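You operate a simulated robot arm through the tools that you are given. There is no shell and no other tool. Be economical: measure what you need, move in short steps, check, and stop when the job is done.

Carry out the task below with a simulated robot arm. There is one attempt and no reset: what you move stays moved.

TASK
Close the breakfast cabinet door at the end.

It is judged by the outcome, as a careful person would: the job done as asked, and still so three seconds after it is handed in. It fails if anything else is knocked over, pushed out of place, dropped, spilled or broken.

THE ROBOT
A 7-joint arm with a two-finger parallel gripper, fixed in place. Base frame: the origin is at the foot of the arm, x ahead of it, y to its left, z up. Lengths are in m, angles in rad, forces in N, time in s.
With the tool pointing down near the work surface it reaches from about 0.3 to 0.7 m from the base axis. Its first joint turns from -1.152 to 1.152 rad. Payload 1.57 kg.
Tool frame: the origin (TCP) lies between the finger pads and is the grasp point; the fingertips stand 0.03 m ahead of it; z points along the fingers, y is the line along which they close. The gripper opens to 0.11 m. The fingers are 0.024 m wide and 0.012 m thick; the gripper's body (0.048 by 0.112 m) begins 0.078 m behind the TCP.
Orientation is that of the tool frame in the base frame, as a unit quaternion [x, y, z, w]. With the fingers straight down and closing along the base's y, the tool's x points along the base's -x, its y along +y and its z along -z.

THE INTERFACE
- The arm moves only by the tool apply_moves. Its argument "targets" is a list of rows, each a list of 7 numbers: the shift along the base's x, y, z in units of 100 mm (1.0 is 100 mm), then the turn, a rotation vector about the base's x, y, z in units of 45 degrees (1.0 is 45 degrees), then the finger opening in m, from 0 to 0.11. In form: [[x, y, z, ax, ay, az, grip], ...]. A call has 1 to 8 rows; each row is the pose to reach, as a shift and turn from the pose commanded when the call began. A call with a number of a shift or a turn outside -1 to 1 is refused whole. A row lasts 0.2 s, in which the tool goes at most 0.05 m and 0.15 rad; a call with a longer step from one row to the next is refused whole, and so is a gripper value outside its range. A pose out of reach is approached as far as the arm can. The call stops where the force on the tool passes 40 N (or 10 N more than at its start, if that is more) or the arm is blocked; 0.2 s more then pass. The fingers move at their own pace (about 0.108 m/s each) and stop on an object; they squeeze with about 35 N. The grip force told is the motor's: it shows also when the fingers shut on nothing. Time passes only in rows, and 0.2 s behind the last, so rows that repeat a pose let the fingers close. It gives the time, the measured TCP pose, the force on the tool (base axes), the opening and the grip force at its end, in the units of the frame above (readings bear some noise).
- Cameras (640 x 400 px; columns grow to the right, rows downward): "scene" is fixed at [0.1526, -0.4073, 1.3711]; the picture's right is [0.79, -0.61, 0.00], its down [-0.52, -0.67, -0.53] and it looks along [0.32, 0.42, -0.85] (base axes); focal length 312 px, centre (320, 200). "wrist" rides on the gripper at [-0.036, 0, -0.08] in the tool frame; the picture's right is [0.00, -1.00, 0.00], its down [0.97, 0.00, -0.24] and it looks along [0.24, 0.00, 0.97] (tool axes); focal length 218 px, centre (320, 200).
- capture(camera): a new picture of that camera. No time passes.
- measure_at(camera, pixels): for up to 12 pixels [column, row] of the newest picture of that camera ("zoom" is the newest enlarged one), the place [x, y, z] in the base frame of the surface seen there, good to about 0.002 m. No time passes.
- inspect(camera, box): a new picture of the part [left, top, right, bottom] of that camera's present view, enlarged. No time passes.
- finish_job(): hands the job in; it is judged then, once.

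Work in short steps. Measure before you move; look again where a grasp or a placing could have gone wrong, and mend it. You have 60 turns and 20 pictures in all, the two below and enlarged ones among them. Open the gripper and draw the arm clear of the work before you hand the job in, unless the task says otherwise; then end with one line.

The tools are called after ">>>" as a command line: name --pt "numbers of a row" for each row, then --argument value for the rest, lists and objects as JSON in quotes. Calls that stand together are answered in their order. apply_moves: Moves the arm, as the interface text tells. Its arguments: {"type":"object","properties":{"targets":{"type":"array"}},"required":["targets"]} The other tools are called the same way: capture (camera) takes a picture; measure_at (camera, pixels) gives the place of the surface under pixels of a picture; inspect (camera, box) takes an enlarged picture of a part of a camera's view; finish_job () hands the job in.

At the start:

```text
time: 0.0
ee_pos: [0.4126, -0.108, 1.0122]
orientation: [-0.001, 1.0, 0.0, 0.0]
wrist_force: [0.5, -1.3, -0.4]
gripper_width: 0.11
grip_force: 0.0
```

scene: 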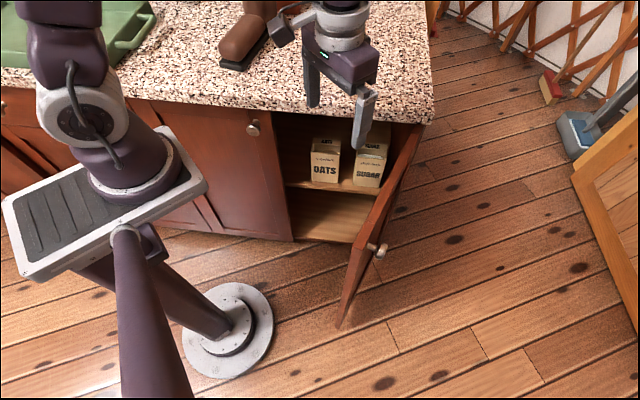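
wrist: 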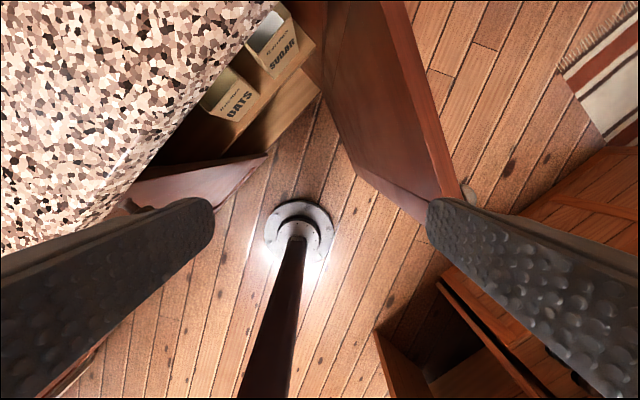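

The door stands open with its hinge near pixel (420,130), its free edge near (345,320) and its knob at (380,250). I'll measure the door, the cabinet front and the boxes.

>>> measure_at --camera "scene" --pixels '[[418, 130], [395, 180], [365, 240], [340, 320], [381, 250], [270, 130], [290, 238], [430, 120], [325, 165], [368, 175], [410, 160], [252, 129]]'

>>> inspect --camera "scene" --box '[240, 90, 460, 340]'

>>> measure_at --camera "wrist" --pixels '[[400, 10], [440, 120], [455, 190], [430, 215], [350, 160], [330, 60], [245, 90], [285, 50], [250, 30], [465, 192]]'

```text
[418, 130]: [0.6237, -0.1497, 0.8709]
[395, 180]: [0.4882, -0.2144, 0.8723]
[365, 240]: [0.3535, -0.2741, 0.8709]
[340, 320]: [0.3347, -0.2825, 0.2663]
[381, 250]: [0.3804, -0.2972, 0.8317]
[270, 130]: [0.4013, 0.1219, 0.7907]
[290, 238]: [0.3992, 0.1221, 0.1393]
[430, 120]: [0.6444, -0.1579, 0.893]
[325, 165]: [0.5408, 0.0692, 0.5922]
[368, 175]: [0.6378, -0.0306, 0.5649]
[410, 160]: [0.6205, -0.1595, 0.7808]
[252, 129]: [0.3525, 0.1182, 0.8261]
```

```text
1.60 times, centred on (350, 215) of scene
```

zoom: 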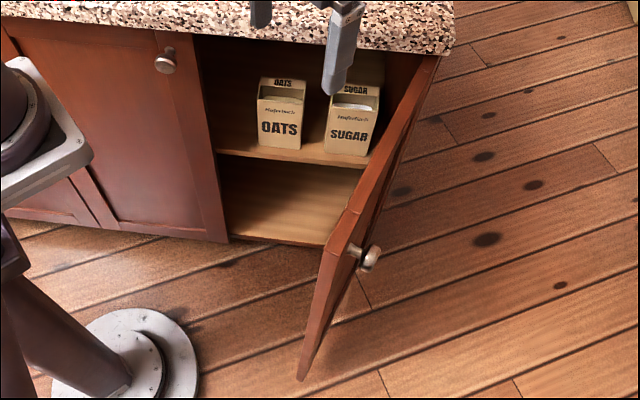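

```text
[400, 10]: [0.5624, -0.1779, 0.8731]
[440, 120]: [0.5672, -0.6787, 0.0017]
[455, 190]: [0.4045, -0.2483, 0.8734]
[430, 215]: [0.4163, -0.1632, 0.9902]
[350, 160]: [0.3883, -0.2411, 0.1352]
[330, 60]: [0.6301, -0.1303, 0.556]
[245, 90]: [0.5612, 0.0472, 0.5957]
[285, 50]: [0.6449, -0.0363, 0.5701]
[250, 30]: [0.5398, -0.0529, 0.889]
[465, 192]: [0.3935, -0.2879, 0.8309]
```

The door is hinged near (0.635,-0.145) and open about 73°. Next I'll check how far the counter overhangs the closed-door plane.

>>> measure_at --camera "zoom" --pixels '[[60, 18], [60, 30], [150, 25], [150, 45], [120, 90], [60, 90], [200, 60], [420, 45], [425, 62], [166, 62], [372, 255], [352, 250]]'

>>> measure_at --camera "scene" --pixels '[[200, 95], [200, 101], [200, 106], [200, 112], [280, 108], [280, 114], [280, 119], [400, 122], [405, 130], [425, 126], [360, 250], [370, 262]]'

```text
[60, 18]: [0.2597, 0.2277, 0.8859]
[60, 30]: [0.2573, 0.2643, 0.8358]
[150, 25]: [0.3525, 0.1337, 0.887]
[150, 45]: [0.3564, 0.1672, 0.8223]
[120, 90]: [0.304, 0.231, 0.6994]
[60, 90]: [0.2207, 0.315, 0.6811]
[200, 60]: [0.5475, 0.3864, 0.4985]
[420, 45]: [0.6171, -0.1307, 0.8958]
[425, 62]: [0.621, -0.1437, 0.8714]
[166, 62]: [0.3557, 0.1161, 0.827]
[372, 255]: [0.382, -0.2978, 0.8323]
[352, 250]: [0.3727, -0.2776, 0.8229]
```

```text
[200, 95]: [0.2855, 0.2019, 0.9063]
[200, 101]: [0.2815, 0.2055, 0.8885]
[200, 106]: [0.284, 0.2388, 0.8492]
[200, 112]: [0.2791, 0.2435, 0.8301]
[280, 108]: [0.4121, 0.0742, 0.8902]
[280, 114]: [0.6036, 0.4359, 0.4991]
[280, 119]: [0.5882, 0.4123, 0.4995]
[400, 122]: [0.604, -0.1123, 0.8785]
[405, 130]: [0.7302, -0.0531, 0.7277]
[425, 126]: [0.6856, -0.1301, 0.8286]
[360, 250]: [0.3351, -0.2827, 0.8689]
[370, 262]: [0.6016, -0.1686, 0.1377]
```

The counter's front edge runs along x+y≈0.487 and overhangs the door face by about 25 mm. The knob tip sticks out about 10 mm past that edge. I'll close the fingers, move to the outer side of the door above it, push the outer face most of the way, then finish on the knob.

>>> apply_moves --pt "0.1 -0.4 0 0 0 0 0.05" --pt "0.2 -0.8 0 0 0 0 0" --pt "0.22 -1.0 0 0 0 0 0" --pt "0.22 -1.0 0 0 0 0 0"

>>> apply_moves --pt "0.12 -0.4 0 0 0 0 0" --pt "0.25 -0.85 0 0 0 0 0" --pt "0.25 -0.85 -0.4 0 0 0 0" --pt "0.25 -0.85 -0.8 0 0 0 0" --pt "0.25 -0.85 -1.0 0 0 0 0"

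```text
time: 1.0
ee_pos: [0.4315, -0.2072, 1.0137]
orientation: [0.0, 1.0, 0.001, 0.0]
wrist_force: [0.1, 0.2, -0.5]
gripper_width: 0.0001
grip_force: 21.2
```

```text
time: 2.2
ee_pos: [0.4584, -0.2947, 0.9106]
orientation: [0.0, 1.0, 0.001, -0.001]
wrist_force: [0.6, 0.8, -0.2]
gripper_width: 0.0003
grip_force: 21.0
```

The tips are at about z 0.881, just above the door top, and on its outer side. I'll lower another 65 mm and look.

>>> apply_moves --pt "0 0 -0.35 0 0 0 0" --pt "0 0 -0.65 0 0 0 0"

>>> capture --camera "scene"

```text
time: 2.8
ee_pos: [0.4595, -0.2921, 0.8455]
orientation: [-0.001, 1.0, 0.0, 0.0]
wrist_force: [0.9, 0.0, -0.6]
gripper_width: 0.0
grip_force: 21.2
```

```text
16 pictures are left
```

scene: 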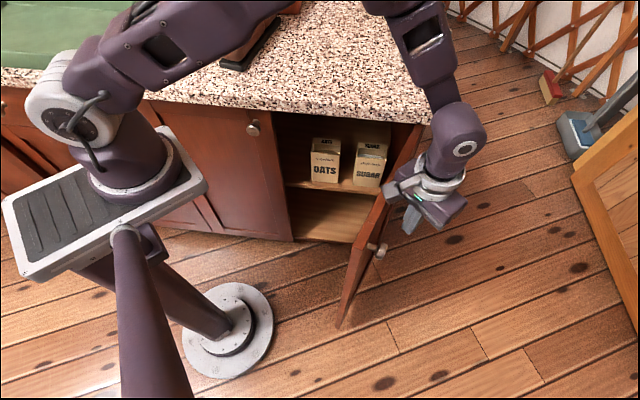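

The fingers are clear of the door on its outer side, as planned. I'll push along the door's arc.

>>> apply_moves --pt "-0.08 0.15 0 0 0 0 0" --pt "-0.14 0.3 0 0 0 0 0" --pt "-0.24 0.45 0 0 0 0 0" --pt "-0.32 0.65 0 0 0 0 0" --pt "-0.38 0.85 0 0 0 0 0"

>>> capture --camera "scene"

```text
time: 4.0
ee_pos: [0.4214, -0.208, 0.8471]
orientation: [0.0, 1.0, -0.001, 0.0]
wrist_force: [0.6, -0.3, 0.1]
gripper_width: 0.0003
grip_force: 21.4
```

```text
15 pictures are left
```

scene: 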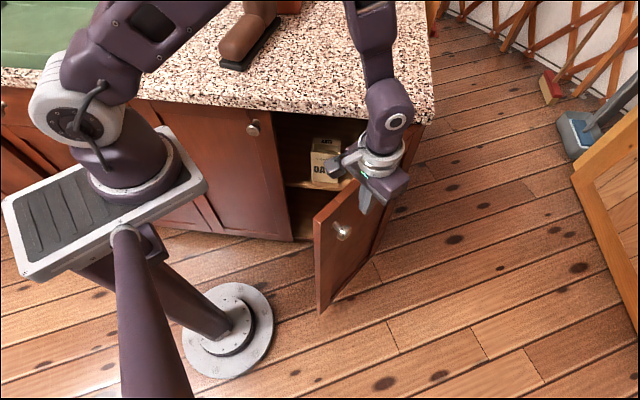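

The door is swinging in freely. I'll keep following the arc.

>>> apply_moves --pt "-0.06 0.22 0 0 0 0 0" --pt "-0.1 0.44 0 0 0 0 0" --pt "-0.1 0.65 0 0 0 0 0" --pt "-0.09 0.82 0 0 0 0 0" --pt "-0.07 0.98 0 0 0 0 0"

>>> apply_moves --pt "0.02 0.16 0 0 0 0 0" --pt "0.05 0.3 0 0 0 0 0" --pt "0.1 0.45 0 0 0 0 0" --pt "0.16 0.6 0 0 0 0 0" --pt "0.22 0.75 0 0 0 0 0"

>>> capture --camera "scene"

```text
time: 5.2
ee_pos: [0.413, -0.1109, 0.8456]
orientation: [0.001, 1.0, 0.0, 0.0]
wrist_force: [-0.4, 0.0, 0.4]
gripper_width: 0.0
grip_force: 21.0
```

```text
time: 6.4
ee_pos: [0.4355, -0.034, 0.848]
orientation: [0.001, 1.0, 0.0, 0.001]
wrist_force: [0.9, 0.0, 0.5]
gripper_width: 0.0
grip_force: 21.1
```

```text
14 pictures are left
```

scene: 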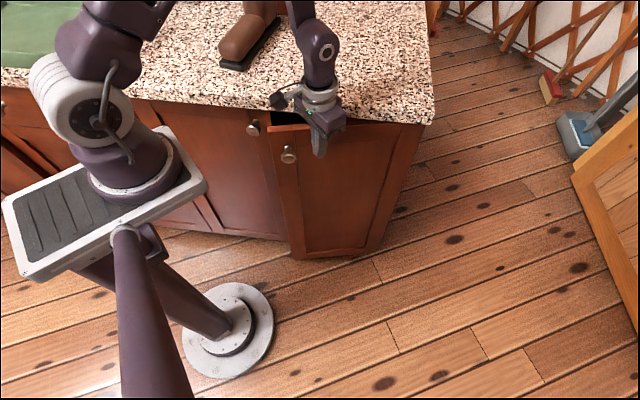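

The door is almost shut. One more 25 mm push along the counter normal still clears the counter edge; then I'll back off and measure the knob.

>>> apply_moves --pt "0.1 0.12 0 0 0 0 0" --pt "0.18 0.22 0 0 0 0 0" --pt "0.18 0.22 0 0 0 0 0" --pt "-0.02 0.02 0 0 0 0 0" --pt "-0.25 -0.21 0 0 0 0 0"

>>> inspect --camera "scene" --box '[230, 90, 390, 190]'

```text
time: 7.6
ee_pos: [0.413, -0.0558, 0.8474]
orientation: [0.0, 1.0, 0.0, 0.001]
wrist_force: [0.0, -0.1, 0.5]
gripper_width: 0.0
grip_force: 21.3
```

```text
4.00 times, centred on (310, 140) of scene
```

zoom: 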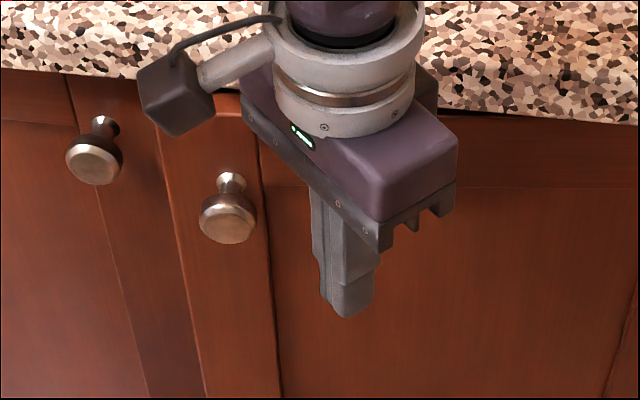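

>>> measure_at --camera "zoom" --pixels '[[228, 222], [92, 165], [175, 150], [200, 330], [150, 330], [590, 150], [280, 300], [60, 200], [240, 130], [228, 238], [92, 178]]'

```text
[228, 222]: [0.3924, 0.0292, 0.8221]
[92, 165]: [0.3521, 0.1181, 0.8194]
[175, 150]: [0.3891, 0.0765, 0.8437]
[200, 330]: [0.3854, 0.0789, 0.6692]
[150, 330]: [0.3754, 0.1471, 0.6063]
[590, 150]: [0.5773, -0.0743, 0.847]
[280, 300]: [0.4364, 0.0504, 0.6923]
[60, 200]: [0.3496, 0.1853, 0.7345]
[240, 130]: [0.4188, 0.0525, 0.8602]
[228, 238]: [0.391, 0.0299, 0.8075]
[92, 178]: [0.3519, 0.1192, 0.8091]
```

The free edge still stands out about 40 mm, and the knob end is at (0.392, 0.029, 0.82). I'll line the fingertips up outside the knob.

>>> apply_moves --pt "-0.3 0 0 0 0 0 0" --pt "-0.47 0.2 -0.05 0 0 0 0" --pt "-0.47 0.58 -0.05 0 0 0 0" --pt "-0.47 0.58 -0.05 0 0 0 0"

>>> inspect --camera "scene" --box '[200, 80, 360, 180]'

```text
time: 8.6
ee_pos: [0.3631, 0.0007, 0.8437]
orientation: [0.0, 1.0, 0.001, 0.001]
wrist_force: [0.2, -0.1, -0.1]
gripper_width: 0.0
grip_force: 21.2
```

```text
4.00 times, centred on (280, 130) of scene
```

zoom: 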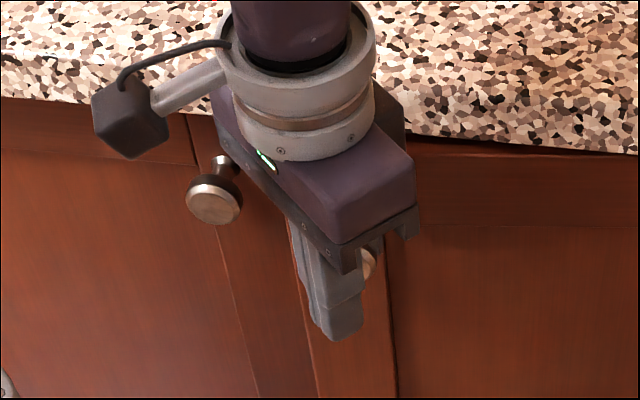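

The fingers are in line with the knob, with a gap of about 20 mm. I'll push along the counter normal in small steps.

>>> apply_moves --pt "0.1 0.1 0 0 0 0 0" --pt "0.18 0.18 0 0 0 0 0" --pt "0.25 0.25 0 0 0 0 0" --pt "0.32 0.32 0 0 0 0 0" --pt "0.36 0.36 0 0 0 0 0" --pt "0.4 0.4 0 0 0 0 0"

>>> inspect --camera "scene" --box '[220, 80, 440, 220]'

```text
time: 10.0
ee_pos: [0.4044, 0.0408, 0.84]
orientation: [0.0, 1.0, 0.0, 0.0]
wrist_force: [0.6, -0.3, -0.5]
gripper_width: 0.0
grip_force: 21.3
```

```text
2.86 times, centred on (330, 150) of scene
```

zoom: 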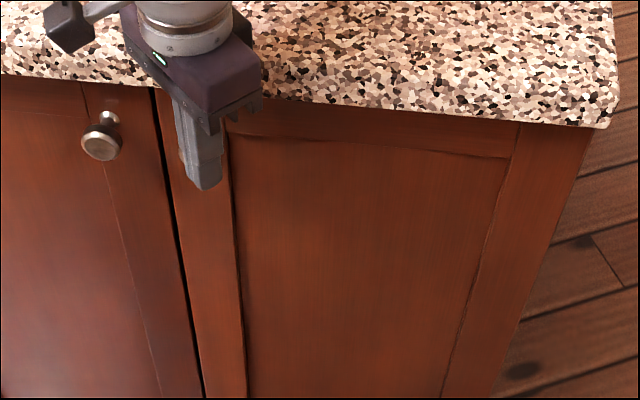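

>>> measure_at --camera "zoom" --pixels '[[168, 140], [190, 250], [215, 340], [500, 200], [140, 180], [180, 330], [60, 95]]'

```text
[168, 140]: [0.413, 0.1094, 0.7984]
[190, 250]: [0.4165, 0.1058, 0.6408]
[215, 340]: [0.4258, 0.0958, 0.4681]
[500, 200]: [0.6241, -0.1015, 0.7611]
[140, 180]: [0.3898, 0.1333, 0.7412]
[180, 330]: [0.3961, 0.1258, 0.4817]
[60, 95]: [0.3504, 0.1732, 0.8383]
```

The door face is at x+y≈0.522, flush with its neighbour at 0.523. I'll press a few mm more to seat it, then back off and raise the arm.

>>> apply_moves --pt "0.02 0.02 0 0 0 0 0" --pt "0.02 0.02 0 0 0 0 0" --pt "-0.2 -0.2 0 0 0 0 0" --pt "-0.5 -0.5 0 0 0 0 0" --pt "-0.5 -0.5 0.4 0 0 0 0.03" --pt "-0.5 -0.5 0.8 0 0 0 0.06" --pt "-0.5 -0.9 1.0 0 0 0 0.11" --pt "-0.5 -0.9 1.0 0 0 0 0.11"

>>> apply_moves --pt "0 -0.3 0.3 0 0 0 0.11" --pt "0 -0.6 0.6 0 0 0 0.11" --pt "0 -0.6 0.6 0 0 0 0.11" --pt "0 -0.6 0.6 0 0 0 0.11" --pt "0 -0.6 0.6 0 0 0 0.11"

>>> capture --camera "scene"

```text
time: 11.8
ee_pos: [0.3539, -0.0493, 0.9422]
orientation: [0.0, 1.0, 0.0, 0.0]
wrist_force: [0.1, -0.1, -0.7]
gripper_width: 0.1101
grip_force: 0.0
```

```text
time: 13.0
ee_pos: [0.3522, -0.1067, 1.0029]
orientation: [-0.001, 1.0, 0.0, 0.0]
wrist_force: [0.4, 0.3, 1.0]
gripper_width: 0.1102
grip_force: 0.1
```

```text
10 pictures are left
```

scene: 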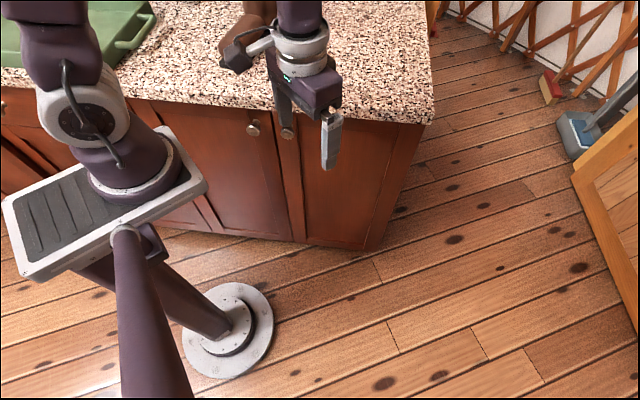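

>>> measure_at --camera "scene" --pixels '[[287, 160], [295, 200], [305, 240], [275, 180], [400, 140], [287, 133]]'

>>> inspect --camera "scene" --box '[220, 90, 440, 260]'

```text
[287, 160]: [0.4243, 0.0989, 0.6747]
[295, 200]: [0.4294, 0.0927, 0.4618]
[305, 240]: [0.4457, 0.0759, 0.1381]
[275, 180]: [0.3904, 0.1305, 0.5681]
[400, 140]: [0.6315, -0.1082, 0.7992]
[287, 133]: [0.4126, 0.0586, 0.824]
```

```text
2.35 times, centred on (330, 175) of scene
```

zoom: 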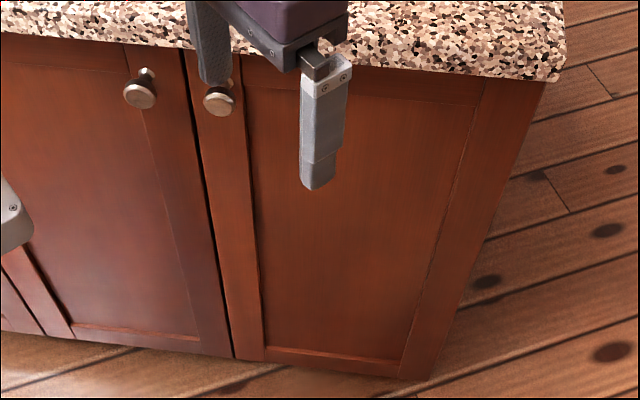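

The door is flush (x+y≈0.523, level with its neighbour) and stays shut with the arm clear, so I'm handing in.

>>> finish_job

```text
The job is handed in.
```

The breakfast cabinet door at the end is closed flush with its neighbour, nothing else was moved, and the arm is clear with the gripper open.
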